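You operate a simulated robot arm through the tools that you are given. There is no shell and no other tool. Be economical: measure what you need, move in short steps, check, and stop when the job is done.

Carry out the task below with a simulated robot arm. There is one attempt and no reset: what you move stays moved.

JOB
Test both harnesses on the bench; broken one in the red tray.
Fine: selector on WIRE, each plugged into the socket board, TEST once each; the sound one goes in the green tray.

It is judged by the outcome, as a careful person would: the job done as asked, and still so three seconds after it is handed in. It fails if anything else is knocked over, pushed out of place, dropped, spilled or broken.

ROBOT AND FRAMES
A 6-joint arm with a two-finger parallel gripper on a trunk, on a base that drives. Base frame: it is fixed to the floor where the robot stands at the start and does not move with it; the origin is under the middle of the robot, x ahead of it, y to its left, z up; the surface under the hand at the start is at about z = 0.82. Units: m, degrees, N and s.
With the tool pointing down near the work surface it reaches from about 0.58 to 0.94 m from the robot's upright axis, wherever it stands. Its first joint turns from -149.0 to 149.0 degrees. Places, roughly: inside of the green tray [0.6, 0.1, 0.8]; inside of the red tray [0.6, 0.2, 0.8]; lamp switch [0.5, 0.3, 0.9]; selector knob [0.5, 0.1, 0.9]; sockets of the socket board [0.5, 0, 0.8]. Payload 3.43 kg.
The tool frame sits at the grasp point between the pads (the TCP): z along the fingers, y along the line on which they close. The tips reach 0.034 m beyond it. Largest opening 0.128 m; finger width 0.024, thickness 0.012; the body of the gripper, 0.048 by 0.13 m, starts 0.096 m behind the TCP.
Orientation is told as [roll, pitch, yaw] about the base's x, y, z axes, in that order, counted from this pose: with the fingers straight down and closing along the base's y, the tool's x points along the base's -x, its y along +y and its z along -z.

CONTROLS
- The arm moves only by the tool play_rows. Its argument "deltas" is a list of rows, each a list of 7 numbers: the shift along the tool's x, y, z in m, then the turn, a rotation vector about the tool's x, y, z in rad, then the finger opening in m, from 0 to 0.128. In form: [[x, y, z, ax, ay, az, gripper], ...]. A call has 1 to 12 rows; each row is the pose to reach, as a shift and turn from the pose commanded when the call began, along the tool's axes at that moment. Each row takes 0.2 s and may step no farther than 0.05 m and 8.6 degrees from the row before; otherwise, or with a gripper value out of range, the whole call is refused. Where a pose cannot be reached the arm comes as near as it can. A force on the tool above 40 N (or 10 N above the force at the start of the call, whichever is more), or a blocked arm, ends the call early, and 0.2 s more pass. Each finger travels about 0.108 m/s and halts on what it meets, pressing with about 27 N; the grip force reading is that of the motor and also rises with nothing between the fingers. The clock runs only during rows and for 0.2 s after the last one: add rows that repeat a pose to give the fingers time. It gives the time, the measured TCP pose, the force on the tool (base axes), the opening and the grip force at its end, in the units of the frame above (readings bear some noise), with the torque about the TCP (base axes, N m) and any sound that the robot's microphone picked up.
- Cameras (640 x 400 px; columns grow to the right, rows downward): "scene" is now at [0.0408, 0.1707, 1.6145]; the picture's right is [0.00, -1.00, 0.00], its down [-0.65, -0.00, -0.76] and it looks along [0.76, 0.00, -0.65] (base axes); focal length 281 px, centre (320, 200). "wrist" rides on the gripper at [0.076, -0.011, -0.16] in the tool frame; the picture's right is [0.15, 0.99, 0.00], its down [-0.88, 0.13, -0.46] and it looks along [-0.45, 0.07, 0.89] (tool axes); focal length 234 px, centre (320, 200). There is no depth. A picture from a camera that has moved, and an enlarged one, comes with that camera's place and axes in the base frame and with its lens.
- get_image(camera): a new picture of that camera. No time passes.
- lift_body(by): slides the trunk up (or, below 0, down) by that many m; the arm and the scene camera ride with it, the base frame stays. It gives what a move gives, with no picture.
- base_move(legs): drives the robot by 1 to 6 legs, each [ahead, turn to the left] in m and degrees, along the robot's own axes; the way and the turn of a leg run together, so that a leg with both is an arc; at most 1.5 m and 180 degrees a leg. The arm and the cameras ride along, it lands a little off, and it stops where it bumps. It gives what a move gives.
- aim_head(pan, tilt): turns the head with the scene camera to pan (to the left, within 155 degrees either way) and tilt (down, from -29 to 69), counted from straight ahead of the robot. It gives what a move gives.
- zoom(camera, box): a new picture of the part [left, top, right, bottom] of that camera's present view, enlarged. No time passes.
- close_job(): hands the job in; it is judged then, once.

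Go step by step. Nothing tells you exact positions but the pictures and the camera data: compare them with the known pose of the tool, close in by small moves and look again before you grip or let go. The budget is 120 turns and 78 pictures, counting those below and the enlarged ones. Unless the task says otherwise, let go and move clear before handing in, and close with one line.

The tools are called as a command line: name --pt "numbers of a row" for each row, then --argument value for the rest, lists and objects as JSON in quotes. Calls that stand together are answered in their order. play_rows: Moves the arm, as the interface text tells. Its arguments: {"type":"object","properties":{"deltas":{"type":"array","items":{"type":"array","items":{"type":"number"}}}},"required":["deltas"]} The other tools are called the same way: lift_body (by) slides the trunk up or down; base_move (legs) drives the base; aim_head (pan, tilt) turns the head that bears the scene camera; get_image (camera) takes a picture; zoom (camera, box) takes an enlarged picture of a part of a camera's view; close_job () hands the job in.

At the start:

```text
t: 0.0
eef_pos: [0.8172, 0.0937, 1.1216]
tool_rot: [0.0, -0.2, 0.3]
ft_force: [20.9, 2.8, -39.9]
moment: [-0.43, 0.23, -0.24]
finger_gap: 0.1282
gripper_force: 0.1
trunk travel left (down, up): [-0.625, 0.085]
robot x, y, heading: [-0.0029, 0.0046, -0.1]
head pan, tilt: [0.1, 40.8]
```

scene: 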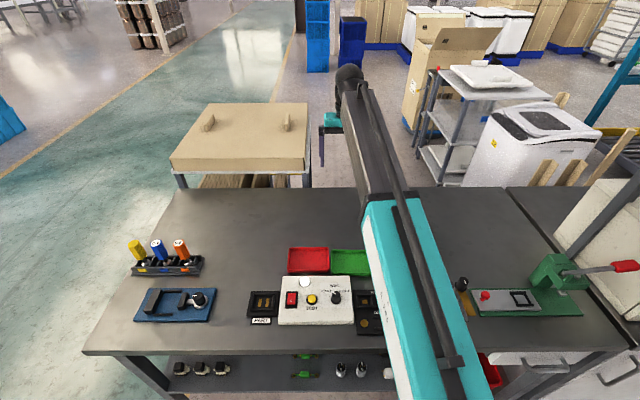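
wrist: 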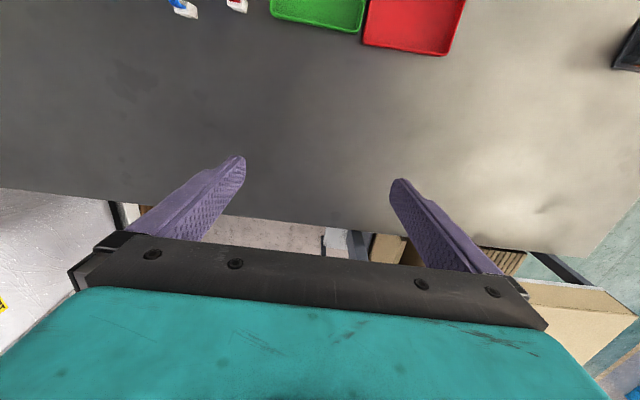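

The arm hides part of the bench; I see trays, a tester box with a selector and buttons, and a yellow/blue/orange item rack. I'll zoom in on the tester area first.

zoom --camera "scene" --box '[230, 230, 390, 340]'

get_image --camera "wrist"

```text
3.64 times, centred on (310, 285) of scene
camera zoom: at [0.0408, 0.1707, 1.6145], right [0.0, -1.0, 0.0], down [-0.65, 0.0, -0.76], along [0.76, 0.0, -0.65], focal length 1023 px, centre (356, -109)
```

zoom: 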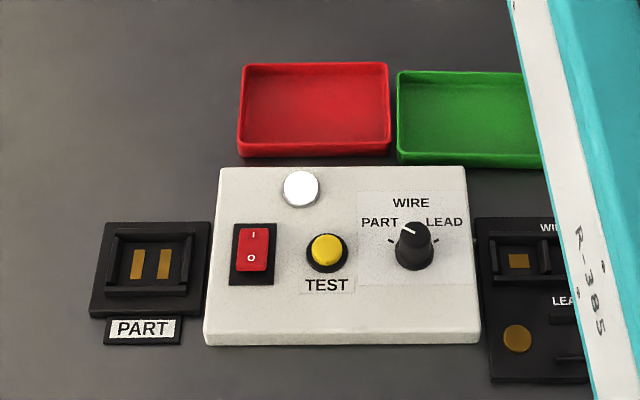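

```text
74 pictures are left
camera wrist: at [0.7411, 0.082, 1.2819], right [-0.15, 0.99, 0.0], down [0.88, 0.13, 0.46], along [0.45, 0.07, -0.89], focal length 234 px, centre (320, 200)
```

wrist: 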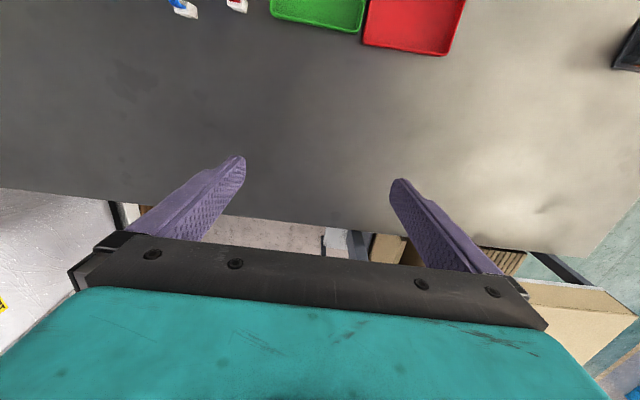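

The tester has a power rocker, TEST button and selector; the harnesses' ends appear at about (0.67,-0.13) and (0.66,-0.05). Sockets are too close for the tool, so I want to back up; I'll check behind me first.

aim_head --pan 155 --tilt 45

get_image --camera "scene"

```text
t: 2.4
eef_pos: [0.8184, 0.0942, 1.1214]
tool_rot: [0.0, -0.3, 0.3]
ft_force: [13.3, 1.2, -27.8]
moment: [-0.34, 0.18, -0.21]
finger_gap: 0.128
gripper_force: 0.0
trunk travel left (down, up): [-0.625, 0.085]
robot x, y, heading: [0.0, 0.0025, -0.4]
head pan, tilt: [154.7, 45.0]
```

```text
73 pictures are left
camera scene: at [-0.1172, 0.2055, 1.6083], right [0.43, 0.9, 0.0], down [0.64, -0.3, -0.71], along [-0.64, 0.3, -0.71], focal length 281 px, centre (320, 200)
```

scene: 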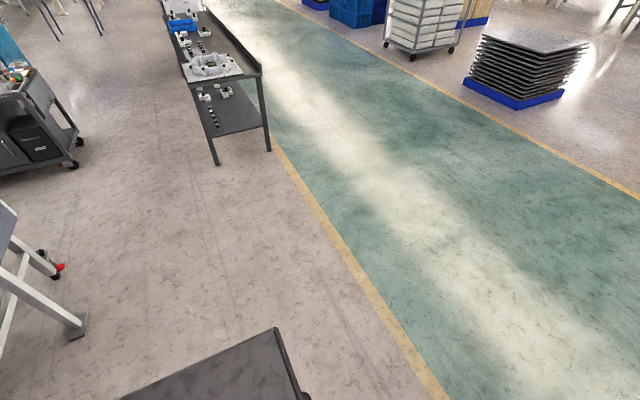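

Clear floor behind. I back up 0.25 m and look ahead again.

base_move --legs '[[-0.25, 0]]'

aim_head --pan 0 --tilt 40

get_image --camera "wrist"

get_image --camera "scene"

```text
t: 4.4
eef_pos: [0.5641, 0.0931, 1.1221]
tool_rot: [0.1, -0.2, 0.1]
ft_force: [14.1, 0.3, -27.1]
moment: [-0.09, 0.13, -0.02]
finger_gap: 0.1279
gripper_force: 0.0
trunk travel left (down, up): [-0.625, 0.085]
robot x, y, heading: [-0.2534, 0.0013, -0.1]
head pan, tilt: [154.7, 45.0]
```

```text
t: 6.8
eef_pos: [0.5661, 0.0915, 1.1223]
tool_rot: [-0.1, -0.3, 0.1]
ft_force: [11.4, 1.9, -22.8]
moment: [-0.26, 0.17, -0.09]
finger_gap: 0.128
gripper_force: 0.1
trunk travel left (down, up): [-0.625, 0.085]
robot x, y, heading: [-0.2532, 0.0024, -0.4]
head pan, tilt: [0.0, 40.0]
```

```text
72 pictures are left
camera wrist: at [0.4886, 0.0805, 1.2818], right [-0.15, 0.99, 0.0], down [0.88, 0.13, 0.46], along [0.46, 0.07, -0.89], focal length 234 px, centre (320, 200)
```

wrist: 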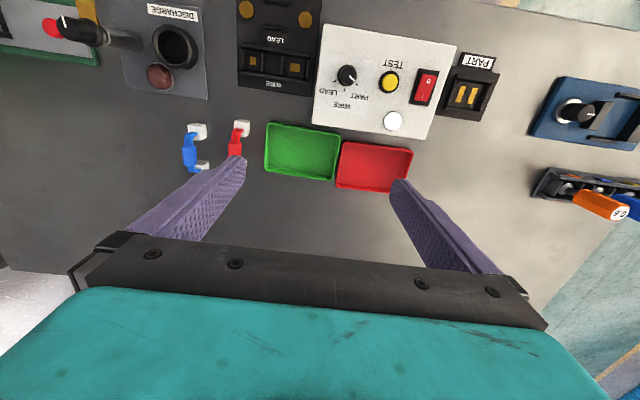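

```text
71 pictures are left
camera scene: at [-0.2113, 0.1708, 1.6156], right [0.0, -1.0, 0.0], down [-0.64, 0.0, -0.77], along [0.77, 0.0, -0.64], focal length 281 px, centre (320, 200)
```

scene: 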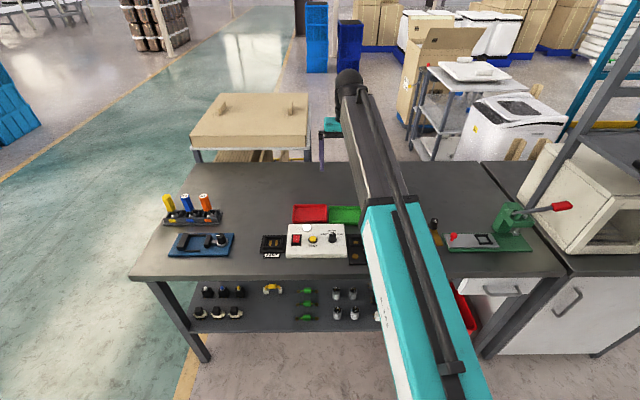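

Now the wrist camera sees everything: two harnesses (blue, red with white plugs), WIRE/LEAD board, tester. I zoom.

zoom --camera "wrist" --box '[150, 0, 320, 106]'

zoom --camera "wrist" --box '[160, 105, 272, 175]'

zoom --camera "wrist" --box '[305, 20, 465, 140]'

```text
3.76 times, centred on (235, 53) of wrist
camera zoom: at [0.4886, 0.0805, 1.2818], right [-0.15, 0.99, 0.0], down [0.88, 0.13, 0.46], along [0.46, 0.07, -0.89], focal length 882 px, centre (640, 753)
```

zoom: 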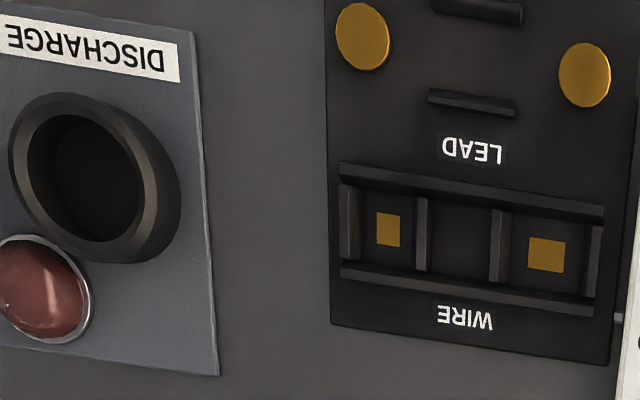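

```text
5.71 times, centred on (216, 140) of wrist
camera zoom: at [0.4886, 0.0805, 1.2818], right [-0.15, 0.99, 0.0], down [0.88, 0.13, 0.46], along [0.46, 0.07, -0.89], focal length 1338 px, centre (914, 543)
```

zoom: 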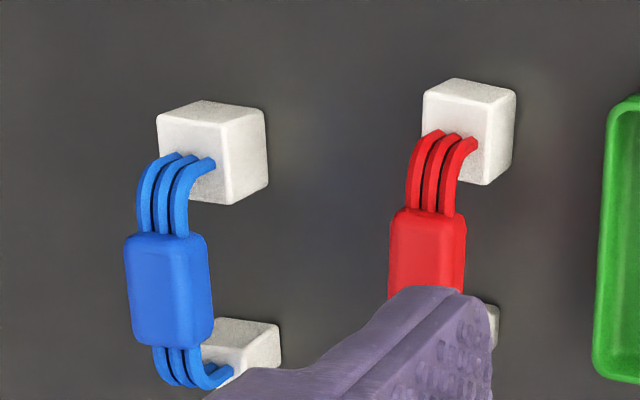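

```text
3.33 times, centred on (385, 80) of wrist
camera zoom: at [0.4886, 0.0805, 1.2818], right [-0.15, 0.99, 0.0], down [0.88, 0.13, 0.46], along [0.46, 0.07, -0.89], focal length 781 px, centre (103, 600)
```

zoom: 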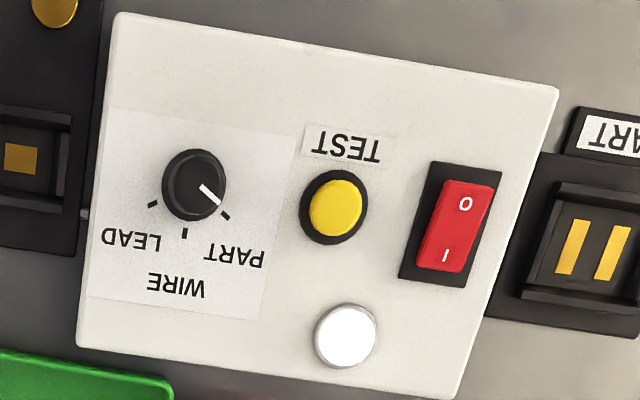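

I locate the knob at about (0.478, 0.118) with its mark on PART, TEST near (0.479, 0.188), WIRE sockets at (0.481, -0.032) and (0.481, 0.038). I move above the knob for a closer look.

play_rows --pt "0.03 0.009 0.03 0 0 0 0.128" --pt "0.06 0.018 0.06 0 0 0 0.128" --pt "0.088 0.027 0.1 0 0 0 0.128" --pt "0.088 0.027 0.1 0 0 0 0.128"

get_image --camera "wrist"

```text
t: 7.8
eef_pos: [0.4784, 0.1175, 1.0223]
tool_rot: [0.0, -0.4, 0.1]
ft_force: [0.0, -0.2, 0.3]
moment: [-0.01, -0.02, 0.02]
finger_gap: 0.1278
gripper_force: 0.1
trunk travel left (down, up): [-0.625, 0.085]
robot x, y, heading: [-0.2544, -0.001, -0.3]
head pan, tilt: [0.0, 40.0]
```

```text
67 pictures are left
camera wrist: at [0.4023, 0.1064, 1.1814], right [-0.15, 0.99, 0.0], down [0.88, 0.13, 0.46], along [0.45, 0.07, -0.89], focal length 234 px, centre (320, 200)
```

wrist: 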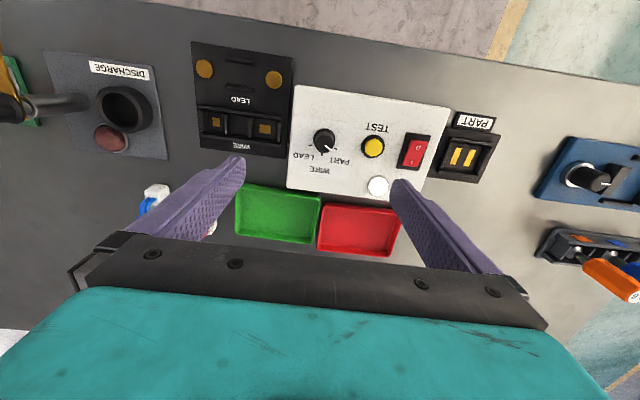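

zoom --camera "wrist" --box '[280, 80, 456, 210]'

zoom --camera "wrist" --box '[185, 35, 305, 165]'

```text
3.08 times, centred on (368, 145) of wrist
camera zoom: at [0.4023, 0.1064, 1.1814], right [-0.15, 0.99, 0.0], down [0.88, 0.13, 0.46], along [0.45, 0.07, -0.89], focal length 720 px, centre (172, 369)
```

zoom: 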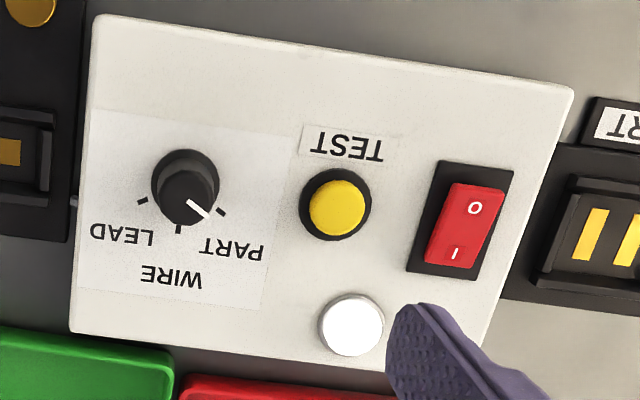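

```text
3.08 times, centred on (245, 100) of wrist
camera zoom: at [0.4023, 0.1064, 1.1814], right [-0.15, 0.99, 0.0], down [0.88, 0.13, 0.46], along [0.45, 0.07, -0.89], focal length 720 px, centre (551, 508)
```

zoom: 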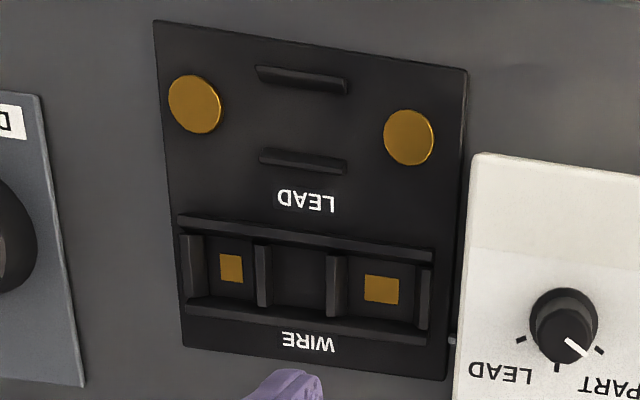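

Knob triangulates to about (0.477, 0.125), top near z 0.87; ticks are about 60° apart and WIRE is clockwise from the current PART. I descend partly, narrowing the fingers.

play_rows --pt "0.001 0.007 0.03 0 0 0 0.1" --pt "0.001 0.007 0.06 0 0 0 0.07" --pt "0.001 0.007 0.09 0 0 0 0.06" --pt "0.001 0.007 0.09 0 0 0 0.06" --pt "0.001 0.007 0.09 0 0 0 0.06"

get_image --camera "wrist"

```text
t: 9.0
eef_pos: [0.4752, 0.1244, 0.9325]
tool_rot: [0.1, -0.3, 0.1]
ft_force: [0.4, -0.2, -0.2]
moment: [0.02, 0.01, 0.03]
finger_gap: 0.06
gripper_force: 0.0
trunk travel left (down, up): [-0.625, 0.085]
robot x, y, heading: [-0.2522, 0.0002, -0.0]
head pan, tilt: [0.0, 40.0]
```

```text
64 pictures are left
camera wrist: at [0.4005, 0.1129, 1.0917], right [-0.15, 0.99, 0.0], down [0.88, 0.13, 0.46], along [0.46, 0.07, -0.89], focal length 234 px, centre (320, 200)
```

wrist: 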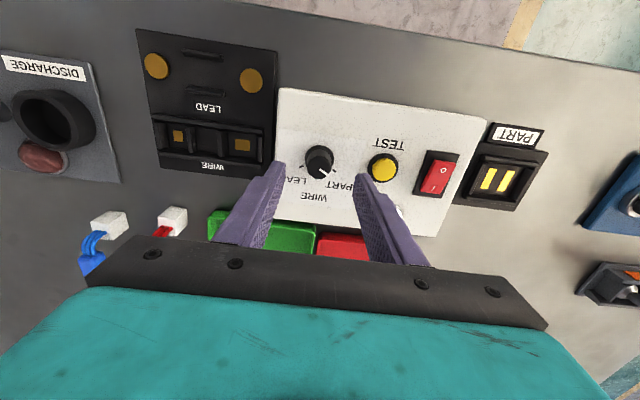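

zoom --camera "wrist" --box '[400, 130, 480, 220]'

zoom --camera "wrist" --box '[260, 120, 380, 220]'

zoom --camera "scene" --box '[255, 200, 365, 270]'

```text
4.44 times, centred on (440, 175) of wrist
camera zoom: at [0.4005, 0.1129, 1.0917], right [-0.15, 0.99, 0.0], down [0.88, 0.13, 0.46], along [0.46, 0.07, -0.89], focal length 1041 px, centre (-213, 311)
```

zoom: 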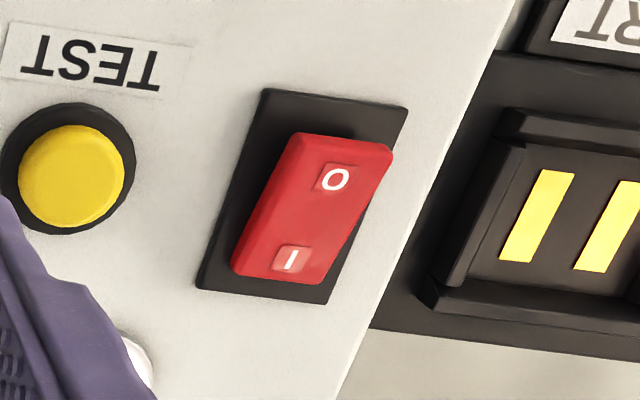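

```text
4.00 times, centred on (320, 170) of wrist
camera zoom: at [0.4005, 0.1129, 1.0917], right [-0.15, 0.99, 0.0], down [0.88, 0.13, 0.46], along [0.46, 0.07, -0.89], focal length 937 px, centre (320, 320)
```

zoom: 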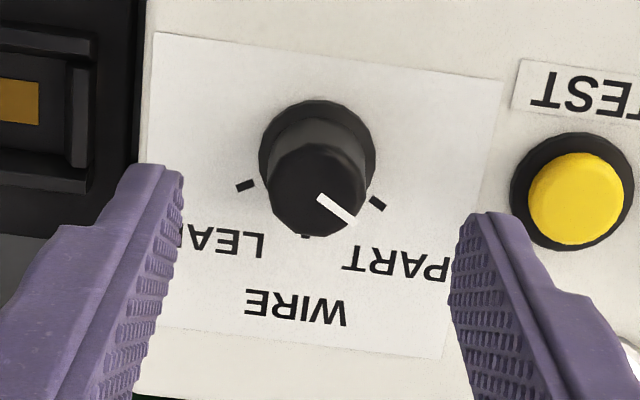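

```text
5.71 times, centred on (310, 235) of scene
camera zoom: at [-0.2113, 0.1708, 1.6156], right [0.0, -1.0, 0.0], down [-0.64, 0.0, -0.77], along [0.77, 0.0, -0.64], focal length 1607 px, centre (377, 0)
```

zoom: 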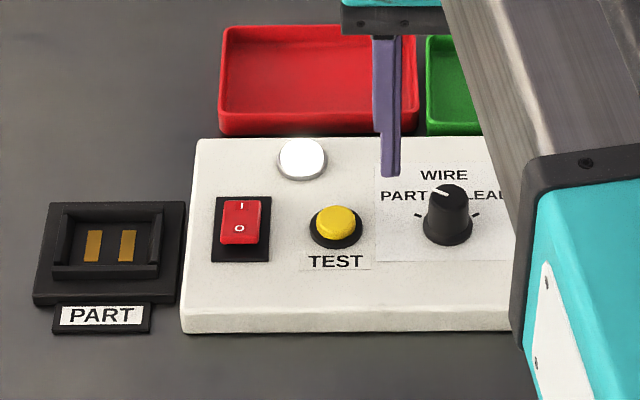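

The rocker sits on I and the lamp glows, so the tester is on. Knob spans z≈0.854–0.879; I descend and grip it.

play_rows --pt "-0.001 0.0 0.02 0 0 0 0.06" --pt "-0.001 0.0 0.036 0 0 0 0.06" --pt "-0.001 0.0 0.036 0 0 0 0.03" --pt "-0.001 0 0.036 0 0 0 0.02" --pt "-0.001 0 0.036 0 0 0 0.015" --pt "-0.001 0 0.036 0 0 0 0.015"

zoom --camera "wrist" --box '[240, 100, 400, 240]'

```text
t: 10.4
eef_pos: [0.4793, 0.1224, 0.8963]
tool_rot: [0.0, -0.4, 0.2]
ft_force: [-0.9, -11.7, -4.9]
moment: [-0.28, -0.63, 0.05]
finger_gap: 0.0256
gripper_force: 45.3
trunk travel left (down, up): [-0.625, 0.085]
robot x, y, heading: [-0.2547, -0.0001, -0.2]
head pan, tilt: [0.0, 40.0]
```

```text
2.86 times, centred on (320, 170) of wrist
camera zoom: at [0.4031, 0.1124, 1.0563], right [-0.15, 0.99, 0.0], down [0.88, 0.13, 0.46], along [0.46, 0.07, -0.89], focal length 669 px, centre (320, 286)
```

zoom: 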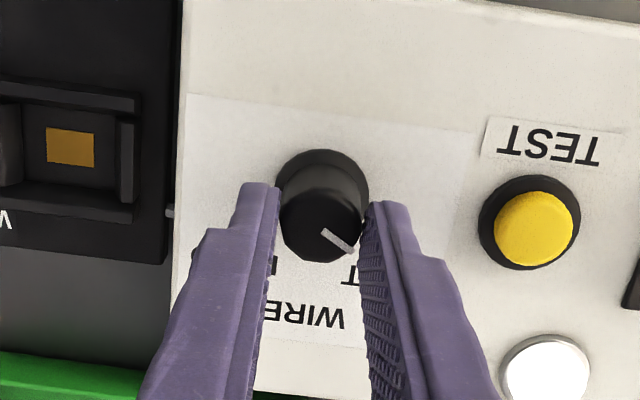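

Gripped (slight sideways load, I shift 2 mm). Now I turn the knob 60° clockwise.

play_rows --pt "0 -0.0015 0 0 0 0.0 0.015" --pt "0 -0.002 0 0 0 0.15 0.015" --pt "0 -0.002 0 0 0 0.3 0.015" --pt "0 -0.002 0 0 0 0.45 0.015" --pt "0 -0.002 0 0 0 0.6 0.015" --pt "0 -0.002 0 0 0 0.75 0.015" --pt "0 -0.002 0 0 0 0.9 0.015" --pt "0 -0.002 0 0 0 1.047 0.015" --pt "0 -0.002 0 0 0 1.047 0.015"

zoom --camera "wrist" --box '[240, 100, 400, 240]'

```text
t: 12.4
eef_pos: [0.4785, 0.123, 0.8968]
tool_rot: [0.3, -0.2, -60.0]
ft_force: [15.0, -10.2, 16.3]
moment: [-0.89, -0.4, -0.03]
finger_gap: 0.0257
gripper_force: 45.4
trunk travel left (down, up): [-0.625, 0.085]
robot x, y, heading: [-0.2565, 0.0039, -0.1]
head pan, tilt: [0.0, 40.0]
```

```text
2.86 times, centred on (320, 170) of wrist
camera zoom: at [0.4299, 0.1824, 1.0562], right [0.78, 0.62, 0.01], down [0.55, -0.7, 0.46], along [0.29, -0.36, -0.89], focal length 669 px, centre (320, 286)
```

zoom: 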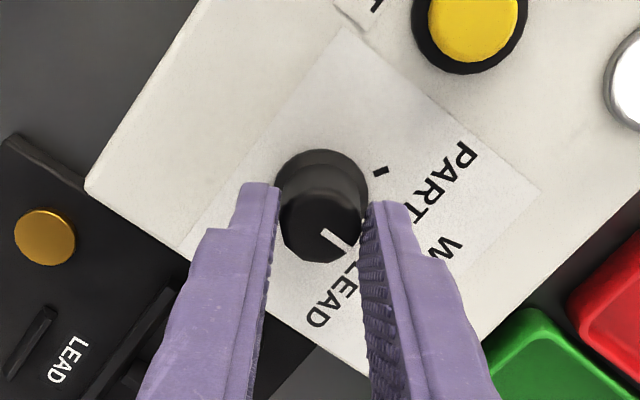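

It turned 60°. I release, lift and check the mark.

play_rows --pt "0 0 0 0 0 0 0.04" --pt "0 0 0 0 0 0 0.06" --pt "0 0 -0.04 0 0 0 0.06" --pt "0 0 -0.08 0 0 0 0.06" --pt "0 0 -0.08 0 0 0 0.06"

zoom --camera "wrist" --box '[220, 80, 420, 220]'

```text
t: 13.6
eef_pos: [0.4762, 0.1226, 0.9751]
tool_rot: [0.2, -0.1, -59.8]
ft_force: [0.2, 0.0, -0.9]
moment: [0.04, 0.02, 0.02]
finger_gap: 0.0601
gripper_force: 0.1
trunk travel left (down, up): [-0.625, 0.085]
robot x, y, heading: [-0.2535, 0.0004, -0.0]
head pan, tilt: [0.0, 40.0]
```

```text
2.86 times, centred on (320, 150) of wrist
camera zoom: at [0.4278, 0.1817, 1.1348], right [0.78, 0.62, 0.0], down [0.55, -0.7, 0.46], along [0.29, -0.36, -0.89], focal length 669 px, centre (320, 343)
```

zoom: 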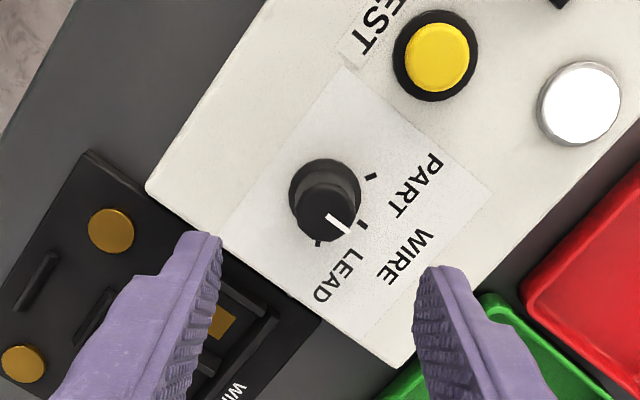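

zoom --camera "wrist" --box '[295, 120, 355, 170]'

zoom --camera "scene" --box '[310, 215, 360, 255]'

```text
8.00 times, centred on (325, 145) of wrist
camera zoom: at [0.4278, 0.1817, 1.1348], right [0.78, 0.62, 0.0], down [0.55, -0.7, 0.46], along [0.29, -0.36, -0.89], focal length 1873 px, centre (280, 640)
```

zoom: 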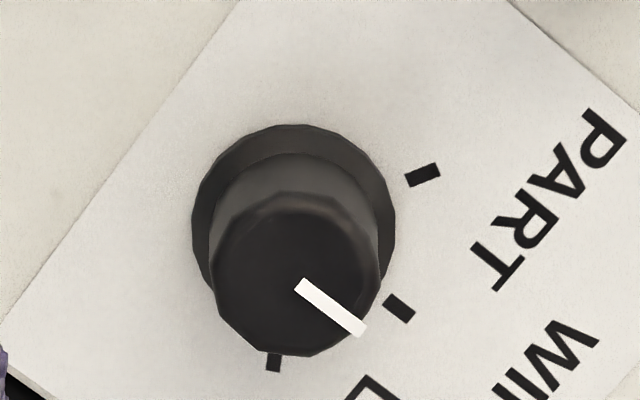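

```text
10.00 times, centred on (335, 235) of scene
camera zoom: at [-0.2112, 0.1708, 1.6156], right [0.0, -1.0, 0.0], down [-0.64, 0.0, -0.77], along [0.77, 0.0, -0.64], focal length 2812 px, centre (170, -150)
```

zoom: 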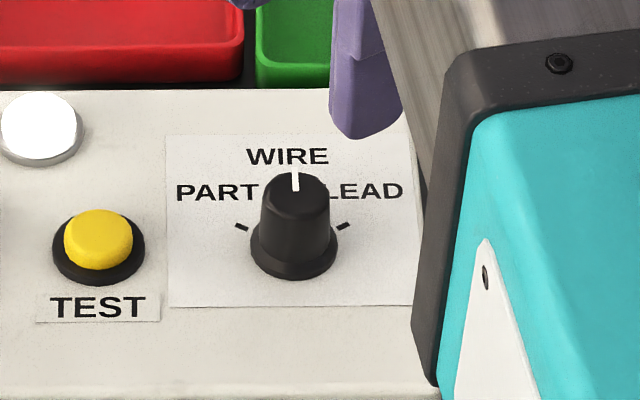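

The selector points to WIRE. Now I un-turn the hand and go look over the harnesses.

play_rows --pt "-0.01 0 -0.045 0 0 -0.15 0.06" --pt "-0.045 0 -0.045 0 0 -0.3 0.07" --pt "-0.08 0 -0.045 0 0 -0.45 0.08" --pt "-0.115 0 -0.045 0 0 -0.6 0.08" --pt "-0.15 0 -0.045 0 0 -0.75 0.08" --pt "-0.185 0 -0.045 0 0 -0.9 0.08" --pt "-0.22 0 -0.045 0 0 -1.047 0.08" --pt "-0.246 0.001 -0.045 0 0 -1.047 0.08" --pt "-0.246 0.001 -0.045 0 0 -1.047 0.08"

get_image --camera "wrist"

```text
t: 15.6
eef_pos: [0.6019, -0.0888, 1.0236]
tool_rot: [0.0, -0.4, 0.2]
ft_force: [0.7, 0.3, 0.0]
moment: [0.0, -0.03, -0.02]
finger_gap: 0.0799
gripper_force: 0.0
trunk travel left (down, up): [-0.625, 0.085]
robot x, y, heading: [-0.2552, -0.0011, -0.2]
head pan, tilt: [0.0, 40.0]
```

```text
55 pictures are left
camera wrist: at [0.5249, -0.1006, 1.1826], right [-0.15, 0.99, 0.0], down [0.88, 0.13, 0.46], along [0.46, 0.07, -0.89], focal length 234 px, centre (320, 200)
```

wrist: 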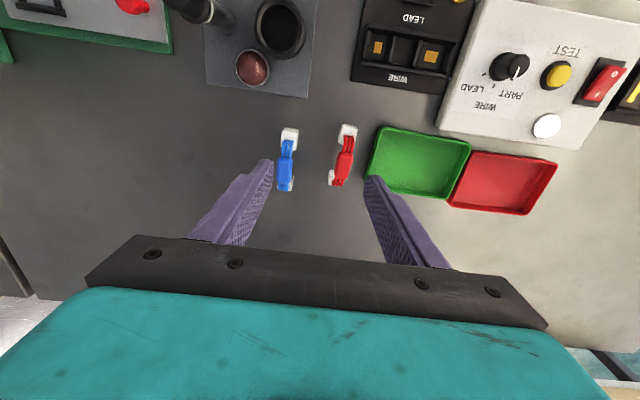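

zoom --camera "wrist" --box '[260, 115, 380, 205]'

zoom --camera "scene" --box '[330, 190, 440, 265]'

```text
4.44 times, centred on (320, 160) of wrist
camera zoom: at [0.5249, -0.1006, 1.1826], right [-0.15, 0.99, 0.0], down [0.88, 0.13, 0.46], along [0.46, 0.07, -0.89], focal length 1041 px, centre (320, 378)
```

zoom: 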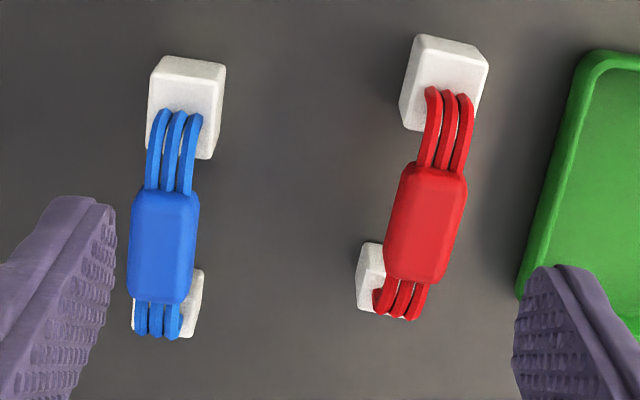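

```text
5.33 times, centred on (385, 228) of scene
camera zoom: at [-0.2113, 0.1707, 1.6156], right [0.0, -1.0, 0.0], down [-0.64, 0.0, -0.77], along [0.77, 0.0, -0.64], focal length 1500 px, centre (-27, 53)
```

zoom: 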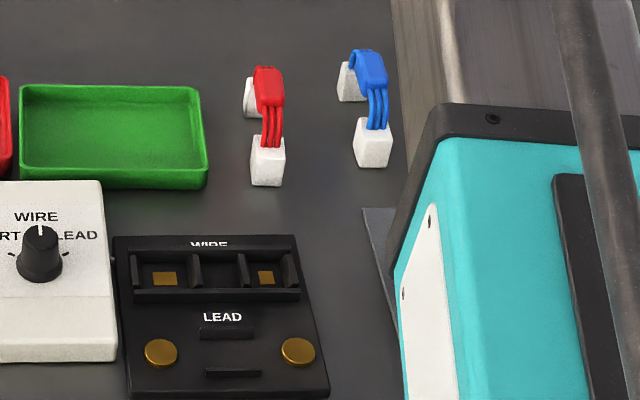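

Each harness is an arch: two white plugs ~7 cm apart with the coloured body on top (z≈0.88). I go above the blue one for a closer look.

play_rows --pt "-0.02 -0.02 0.0 0 0 0 0.06" --pt "-0.04 -0.039 0.02 0 0 0 0.06" --pt "-0.04 -0.039 0.06 0 0 0 0.06" --pt "-0.04 -0.039 0.06 0 0 0 0.06"

zoom --camera "wrist" --box '[220, 90, 420, 230]'

```text
t: 16.6
eef_pos: [0.6414, -0.1282, 0.9643]
tool_rot: [0.0, -0.3, 0.1]
ft_force: [-0.3, -0.1, 0.2]
moment: [-0.02, -0.01, 0.02]
finger_gap: 0.06
gripper_force: 0.0
trunk travel left (down, up): [-0.625, 0.085]
robot x, y, heading: [-0.2583, 0.0033, -0.3]
head pan, tilt: [0.0, 40.0]
```

```text
2.86 times, centred on (320, 160) of wrist
camera zoom: at [0.5652, -0.1403, 1.1234], right [-0.15, 0.99, 0.0], down [0.88, 0.13, 0.46], along [0.46, 0.07, -0.89], focal length 669 px, centre (320, 314)
```

zoom: 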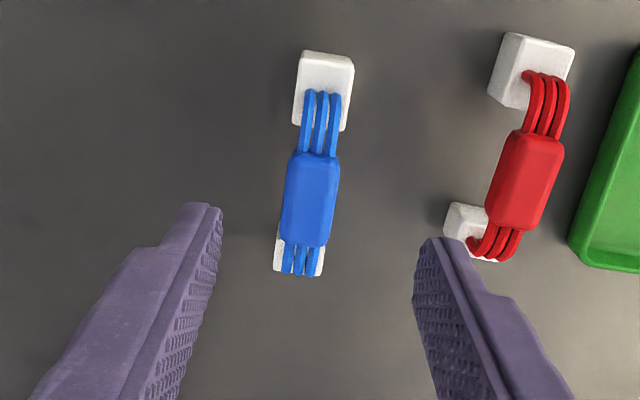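

Blue harness centre is at about (0.646, -0.131), plugs along x, body at z≈0.87. I descend and grip the body.

play_rows --pt "-0.005 -0.003 0.03 0 0 0 0.06" --pt "-0.005 -0.003 0.06 0 0 0 0.06" --pt "-0.005 -0.003 0.079 0 0 0 0.06" --pt "-0.005 -0.003 0.079 0 0 0 0.04" --pt "-0.005 -0.003 0.079 0 0 0 0.02" --pt "-0.005 -0.003 0.079 0 0 0 0.008" --pt "-0.005 -0.003 0.079 0 0 0 0.008"

zoom --camera "wrist" --box '[220, 90, 420, 230]'

```text
t: 18.2
eef_pos: [0.6458, -0.1316, 0.8846]
tool_rot: [0.0, -0.3, 0.1]
ft_force: [-0.6, -0.6, 0.1]
moment: [0.04, 0.02, -0.05]
finger_gap: 0.0191
gripper_force: 26.8
trunk travel left (down, up): [-0.625, 0.085]
robot x, y, heading: [-0.2512, 0.0033, -0.0]
head pan, tilt: [0.0, 40.0]
```

```text
2.86 times, centred on (320, 160) of wrist
camera zoom: at [0.5703, -0.1417, 1.0429], right [-0.15, 0.99, 0.0], down [0.88, 0.13, 0.46], along [0.46, 0.07, -0.89], focal length 669 px, centre (320, 314)
```

zoom: 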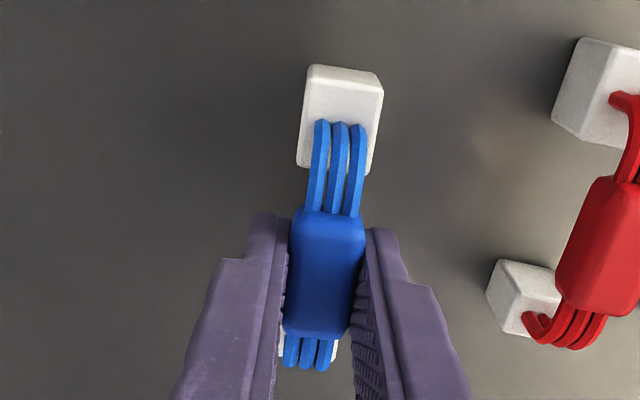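

Gripped. I notice the +y socket and pad are wider, and the near plug of each harness is bigger, so the near plug goes to +y: turn clockwise 90°. I lift, turn and carry it above the WIRE socket.

play_rows --pt "0 0 -0.045 0 0 0 0.008" --pt "0 0 -0.085 0 0 0.1428 0.008" --pt "0.015 0.012 -0.085 0 0 0.2856 0.008" --pt "0.035 0.027 -0.085 0 0 0.4284 0.008" --pt "0.055 0.043 -0.085 0 0 0.5712 0.008" --pt "0.075 0.059 -0.085 0 0 0.714 0.008" --pt "0.095 0.075 -0.085 0 0 0.8568 0.008" --pt "0.115 0.091 -0.085 0 0 0.9996 0.008" --pt "0.135 0.107 -0.085 0 0 1.1424 0.008" --pt "0.152 0.12 -0.085 0 0 1.2852 0.008" --pt "0.163 0.13 -0.085 0 0 1.428 0.008" --pt "0.167 0.133 -0.085 0 0 1.5708 0.008"

get_image --camera "wrist"

zoom --camera "scene" --box '[310, 190, 420, 275]'

```text
t: 20.8
eef_pos: [0.4818, 0.003, 0.968]
tool_rot: [0.3, 0.0, -89.9]
ft_force: [-0.1, 0.0, -0.7]
moment: [0.01, -0.01, 0.01]
finger_gap: 0.0192
gripper_force: 26.7
trunk travel left (down, up): [-0.625, 0.085]
robot x, y, heading: [-0.2504, 0.0029, -0.0]
head pan, tilt: [0.0, 40.0]
```

```text
50 pictures are left
camera wrist: at [0.4683, 0.0784, 1.1275], right [0.99, 0.15, 0.01], down [0.13, -0.88, 0.46], along [0.07, -0.45, -0.89], focal length 234 px, centre (320, 200)
```

wrist: 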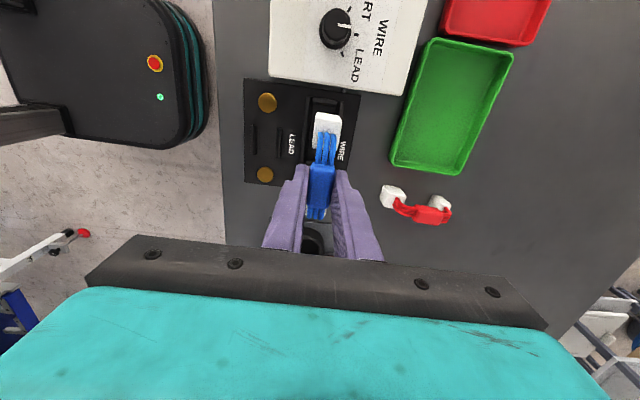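

```text
4.71 times, centred on (365, 232) of scene
camera zoom: at [-0.2112, 0.1708, 1.6156], right [0.0, -1.0, 0.0], down [-0.64, 0.0, -0.77], along [0.77, 0.0, -0.64], focal length 1323 px, centre (108, 47)
```

zoom: 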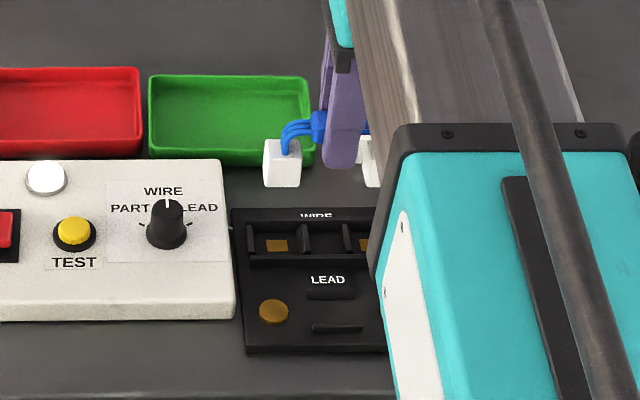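

zoom --camera "wrist" --box '[240, 70, 400, 230]'

```text
2.50 times, centred on (320, 150) of wrist
camera zoom: at [0.4683, 0.0784, 1.1275], right [0.99, 0.15, 0.01], down [0.13, -0.88, 0.46], along [0.07, -0.45, -0.89], focal length 585 px, centre (320, 325)
```

zoom: 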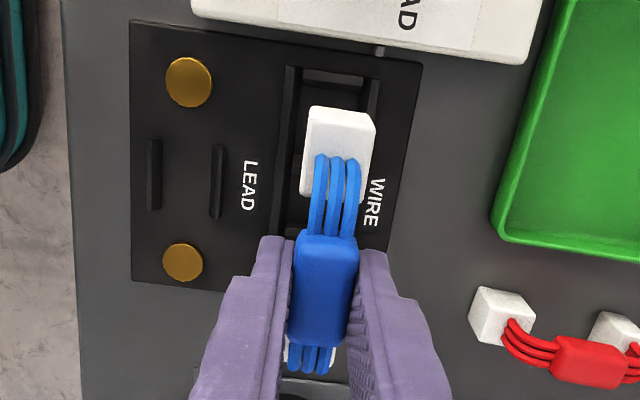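

Alignment is close; I shift 2 mm and lower to just above the rails to re-check.

play_rows --pt "-0.001 -0.002 0.02 0 0 0 0.008" --pt "-0.001 -0.002 0.043 0 0 0 0.008" --pt "-0.001 -0.002 0.043 0 0 0 0.008"

zoom --camera "wrist" --box '[240, 90, 400, 230]'

zoom --camera "scene" --box '[335, 205, 405, 265]'

```text
t: 21.6
eef_pos: [0.4796, 0.0006, 0.9243]
tool_rot: [0.3, 0.0, -89.9]
ft_force: [-0.6, 0.3, 0.0]
moment: [0.02, -0.02, -0.01]
finger_gap: 0.0191
gripper_force: 27.4
trunk travel left (down, up): [-0.625, 0.085]
robot x, y, heading: [-0.2554, -0.0019, -0.4]
head pan, tilt: [0.0, 40.0]
```

```text
2.86 times, centred on (320, 160) of wrist
camera zoom: at [0.467, 0.0759, 1.0839], right [0.99, 0.15, 0.01], down [0.13, -0.88, 0.46], along [0.07, -0.45, -0.89], focal length 669 px, centre (320, 314)
```

zoom: 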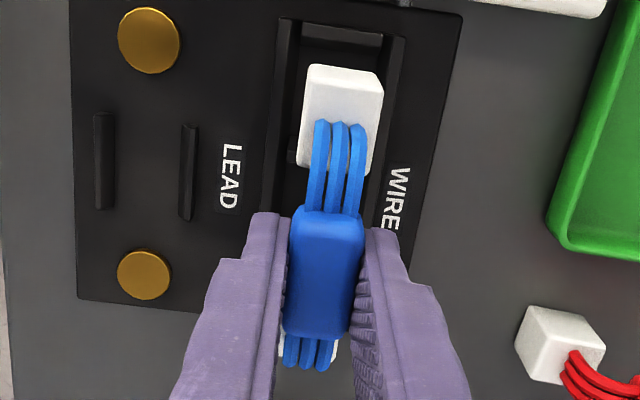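

```text
6.67 times, centred on (370, 235) of scene
camera zoom: at [-0.2113, 0.1708, 1.6156], right [0.0, -1.0, 0.0], down [-0.64, 0.0, -0.77], along [0.77, 0.0, -0.64], focal length 1875 px, centre (-13, -33)
```

zoom: 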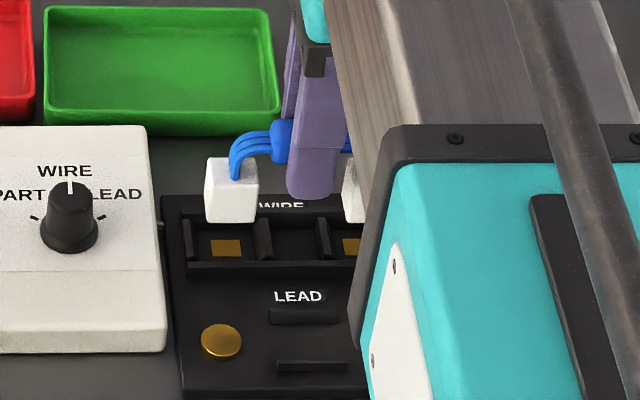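

Plug is centred over the pocket at about (0.479, 0.038). I lower it in slow steps.

play_rows --pt "0 0 0.01 0 0 0 0.008" --pt "0 0 0.018 0 0 0 0.008" --pt "0 0 0.024 0 0 0 0.008" --pt "0 0 0.028 0 0 0 0.008" --pt "0 0 0.031 0 0 0 0.008" --pt "0 0 0.031 0 0 0 0.008"

zoom --camera "scene" --box '[335, 205, 405, 265]'

zoom --camera "wrist" --box '[240, 90, 400, 230]'

```text
t: 23.0
eef_pos: [0.4789, 0.0006, 0.8942]
tool_rot: [0.3, -0.1, -89.8]
ft_force: [-0.1, 0.7, 3.5]
moment: [-0.13, 0.06, -0.01]
finger_gap: 0.0193
gripper_force: 26.9
trunk travel left (down, up): [-0.625, 0.085]
robot x, y, heading: [-0.2547, 0.0009, -0.4]
head pan, tilt: [0.0, 40.0]
```

```text
6.67 times, centred on (370, 235) of scene
camera zoom: at [-0.2117, 0.1709, 1.6157], right [0.0, -1.0, 0.0], down [-0.64, 0.0, -0.77], along [0.77, 0.0, -0.64], focal length 1875 px, centre (-13, -33)
```

zoom: 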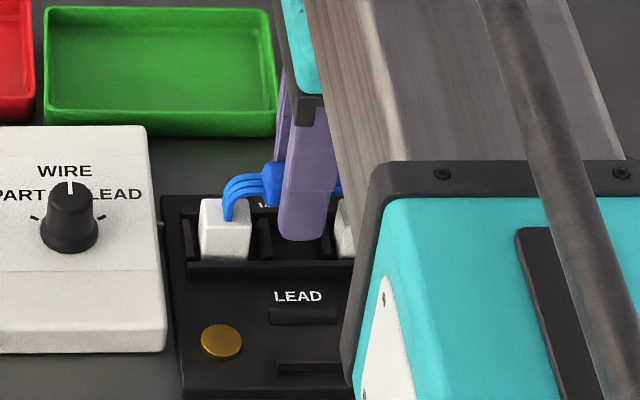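

```text
2.86 times, centred on (320, 160) of wrist
camera zoom: at [0.4658, 0.0772, 1.0532], right [0.99, 0.15, 0.01], down [0.13, -0.88, 0.46], along [0.07, -0.45, -0.89], focal length 669 px, centre (320, 314)
```

zoom: 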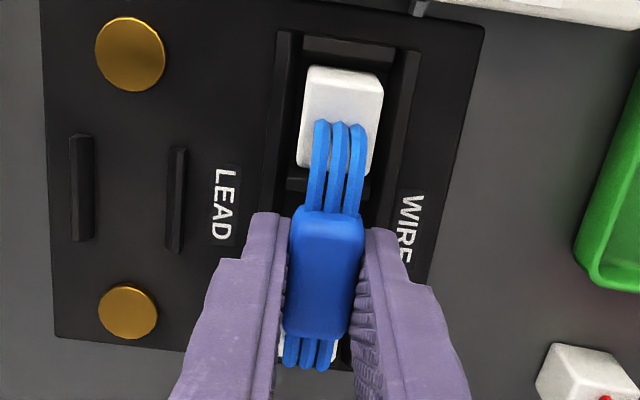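

It's seated in the socket. A small extra press, then open and lift away.

play_rows --pt "0 0 0.002 0 0 0 0.008" --pt "0 0 0.002 0 0 0 0.03" --pt "0 0 0.001 0 0 0 0.05" --pt "0 0 0.0 0 0 0 0.06" --pt "0 0 -0.04 0 0 0 0.06" --pt "0 0 -0.09 0 0 0 0.06" --pt "0 0 -0.09 0 0 0 0.06"

get_image --camera "wrist"

zoom --camera "wrist" --box '[240, 90, 400, 230]'

```text
t: 24.6
eef_pos: [0.477, 0.0025, 0.9833]
tool_rot: [0.3, -0.1, -89.9]
ft_force: [0.3, 1.0, 0.4]
moment: [0.0, -0.02, 0.02]
finger_gap: 0.0599
gripper_force: 0.0
trunk travel left (down, up): [-0.625, 0.085]
robot x, y, heading: [-0.2485, 0.0004, -0.3]
head pan, tilt: [0.0, 40.0]
```

```text
43 pictures are left
camera wrist: at [0.4653, 0.0776, 1.1437], right [0.99, 0.15, 0.01], down [0.13, -0.88, 0.46], along [0.07, -0.45, -0.89], focal length 234 px, centre (320, 200)
```

wrist: 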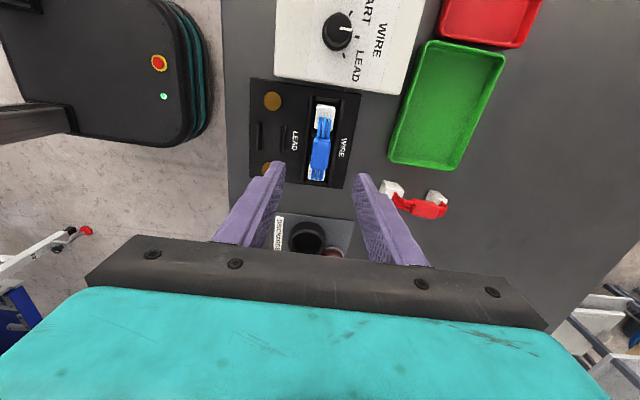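

```text
2.86 times, centred on (320, 160) of wrist
camera zoom: at [0.4653, 0.0776, 1.1437], right [0.99, 0.15, 0.01], down [0.13, -0.88, 0.46], along [0.07, -0.45, -0.89], focal length 669 px, centre (320, 314)
```

zoom: 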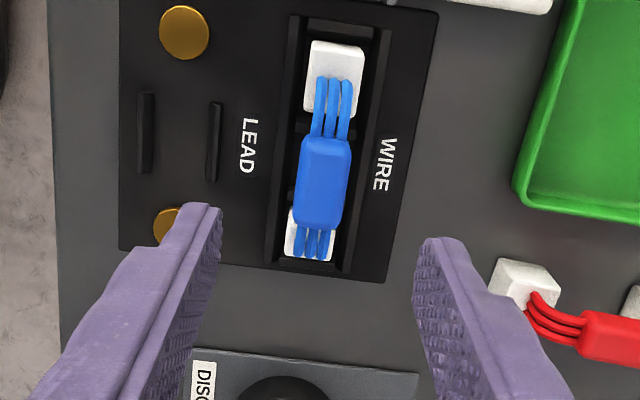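

Both plugs are seated. Now I move over the TEST button at about (0.475, 0.191) with closed fingers.

play_rows --pt "0.04 -0.0005 0 0 0 0 0.03" --pt "0.085 -0.001 0 0 0 0 0.0" --pt "0.13 -0.0015 0 0 0 0 0.0" --pt "0.17 -0.002 0.0 0 0 0 0.0" --pt "0.189 -0.002 0.02 0 0 0 0.0" --pt "0.189 -0.002 0.05 0 0 0 0.0" --pt "0.189 -0.002 0.05 0 0 0 0.0"

get_image --camera "wrist"

zoom --camera "scene" --box '[255, 200, 365, 270]'

```text
t: 26.2
eef_pos: [0.4767, 0.1902, 0.9357]
tool_rot: [0.4, 0.0, -89.9]
ft_force: [0.2, 0.2, -1.0]
moment: [-0.03, 0.0, 0.02]
finger_gap: 0.0001
gripper_force: 27.0
trunk travel left (down, up): [-0.625, 0.085]
robot x, y, heading: [-0.2504, -0.0005, -0.1]
head pan, tilt: [0.0, 40.0]
```

```text
41 pictures are left
camera wrist: at [0.4636, 0.2651, 1.0944], right [0.99, 0.15, 0.01], down [0.13, -0.88, 0.46], along [0.07, -0.45, -0.89], focal length 234 px, centre (320, 200)
```

wrist: 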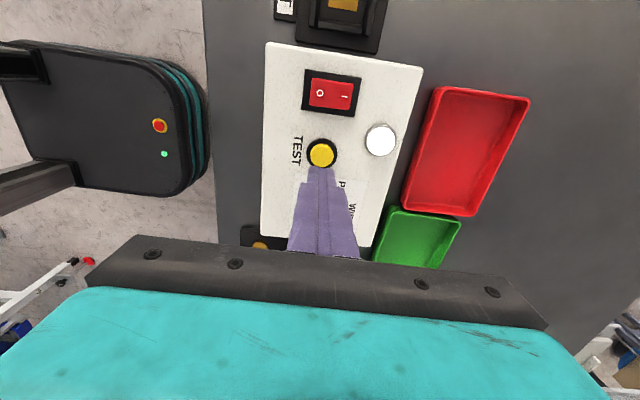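

```text
5.71 times, centred on (310, 235) of scene
camera zoom: at [-0.2113, 0.1708, 1.6156], right [0.0, -1.0, 0.0], down [-0.64, 0.0, -0.77], along [0.77, 0.0, -0.64], focal length 1607 px, centre (377, 0)
```

zoom: 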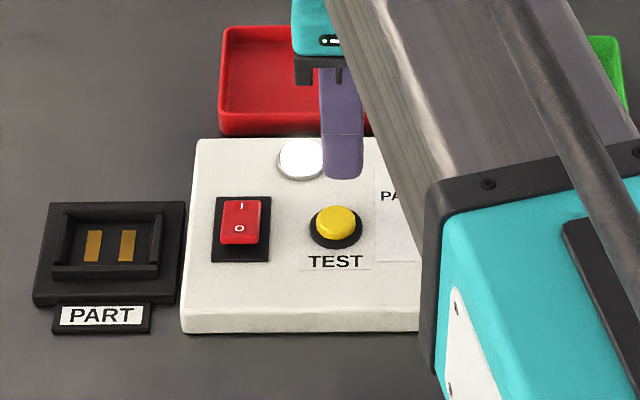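

zoom --camera "wrist" --box '[290, 125, 350, 175]'

```text
8.00 times, centred on (320, 150) of wrist
camera zoom: at [0.4636, 0.2651, 1.0944], right [0.99, 0.15, 0.01], down [0.13, -0.88, 0.46], along [0.07, -0.45, -0.89], focal length 1873 px, centre (320, 600)
```

zoom: 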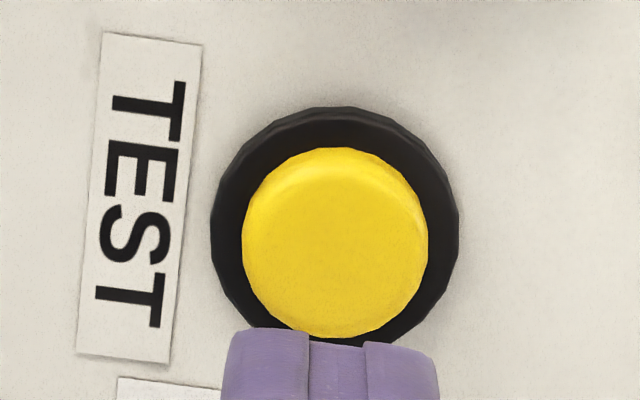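

Button centre is a few mm further in +y (~0.197). I shift and press gently down in small steps.

play_rows --pt "0.007 -0.001 0.015 0 0 0 0.0" --pt "0.007 -0.001 0.027 0 0 0 0.0" --pt "0.007 -0.001 0.031 0 0 0 0.0" --pt "0.007 -0.001 0.034 0 0 0 0.0" --pt "0.007 -0.001 0.036 0 0 0 0"

get_image --camera "wrist"

```text
t: 27.4
eef_pos: [0.4757, 0.1971, 0.897]
tool_rot: [0.3, 0.0, -89.9]
ft_force: [0.0, 0.8, 0.2]
moment: [0.0, 0.04, -0.02]
finger_gap: 0.0
gripper_force: 26.6
trunk travel left (down, up): [-0.625, 0.085]
robot x, y, heading: [-0.2526, 0.0013, -0.2]
head pan, tilt: [0.0, 40.0]
```

```text
38 pictures are left
camera wrist: at [0.4631, 0.2723, 1.0566], right [0.99, 0.15, 0.01], down [0.13, -0.88, 0.46], along [0.07, -0.45, -0.89], focal length 234 px, centre (320, 200)
```

wrist: 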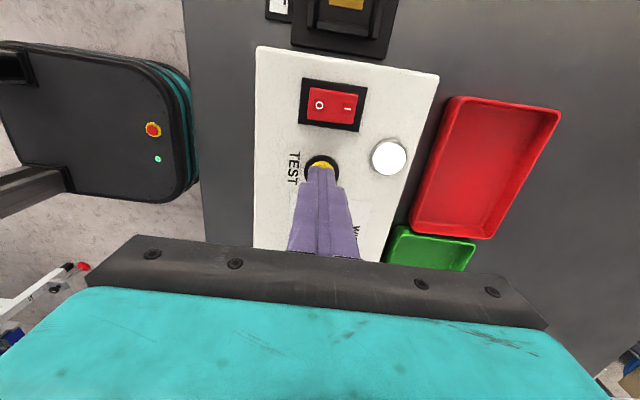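

No contact yet (tip z≈0.863). I continue down in finer steps.

play_rows --pt "0 0 0.002 0 0 0 0" --pt "0 0 0.004 0 0 0 0" --pt "0 0 0.005 0 0 0 0"

```text
t: 28.2
eef_pos: [0.4738, 0.198, 0.8915]
tool_rot: [0.3, 0.0, -89.9]
ft_force: [-0.5, -0.5, 0.5]
moment: [0.0, -0.01, -0.01]
finger_gap: 0.0001
gripper_force: 27.4
trunk travel left (down, up): [-0.625, 0.085]
robot x, y, heading: [-0.2534, 0.0036, -0.2]
head pan, tilt: [0.0, 40.0]
```

play_rows --pt "0 0 0.0015 0 0 0 0" --pt "0 0 0.003 0 0 0 0" --pt "0 0 0.004 0 0 0 0"

zoom --camera "wrist" --box '[270, 100, 430, 220]'

```text
t: 29.0
eef_pos: [0.4745, 0.1964, 0.8881]
tool_rot: [0.3, 0.0, -89.9]
ft_force: [0.0, 0.0, 0.2]
moment: [0.01, 0.05, 0.02]
finger_gap: 0.0
gripper_force: 27.2
trunk travel left (down, up): [-0.625, 0.085]
robot x, y, heading: [-0.2518, 0.0046, -0.3]
head pan, tilt: [0.0, 40.0]
```

```text
3.33 times, centred on (350, 160) of wrist
camera zoom: at [0.4622, 0.2728, 1.0478], right [0.99, 0.15, 0.01], down [0.13, -0.88, 0.46], along [0.07, -0.45, -0.89], focal length 781 px, centre (220, 333)
```

zoom: 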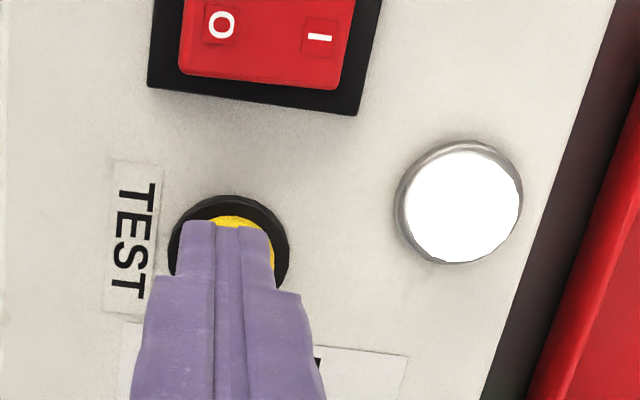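

play_rows --pt "0.002 0.001 0.0015 0 0 0 0" --pt "0.002 0.001 0.003 0 0 0 0" --pt "0.002 0.001 0.004 0 0 0 0"

```text
t: 29.8
eef_pos: [0.4766, 0.1992, 0.8843]
tool_rot: [0.3, 0.0, -89.9]
ft_force: [-1.1, 0.2, 3.6]
moment: [0.0, 0.02, -0.01]
finger_gap: 0.0
gripper_force: 27.3
trunk travel left (down, up): [-0.625, 0.085]
robot x, y, heading: [-0.2505, -0.0008, -0.1]
head pan, tilt: [0.0, 40.0]
heard: click
```

Contact with a click. I look at the lamp.

zoom --camera "wrist" --box '[270, 60, 470, 220]'

```text
2.50 times, centred on (370, 140) of wrist
camera zoom: at [0.4636, 0.2747, 1.0441], right [0.99, 0.15, 0.01], down [0.13, -0.88, 0.46], along [0.07, -0.45, -0.89], focal length 585 px, centre (195, 350)
```

zoom: 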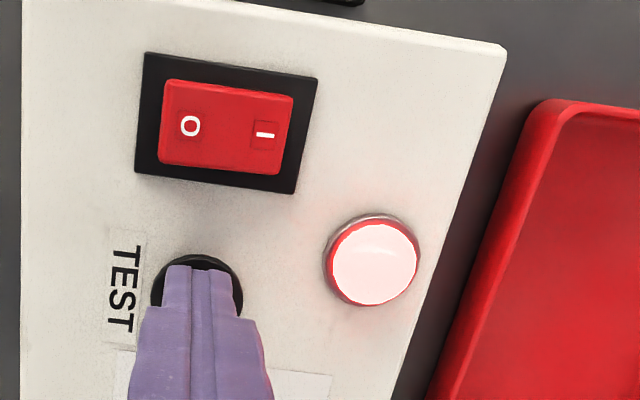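

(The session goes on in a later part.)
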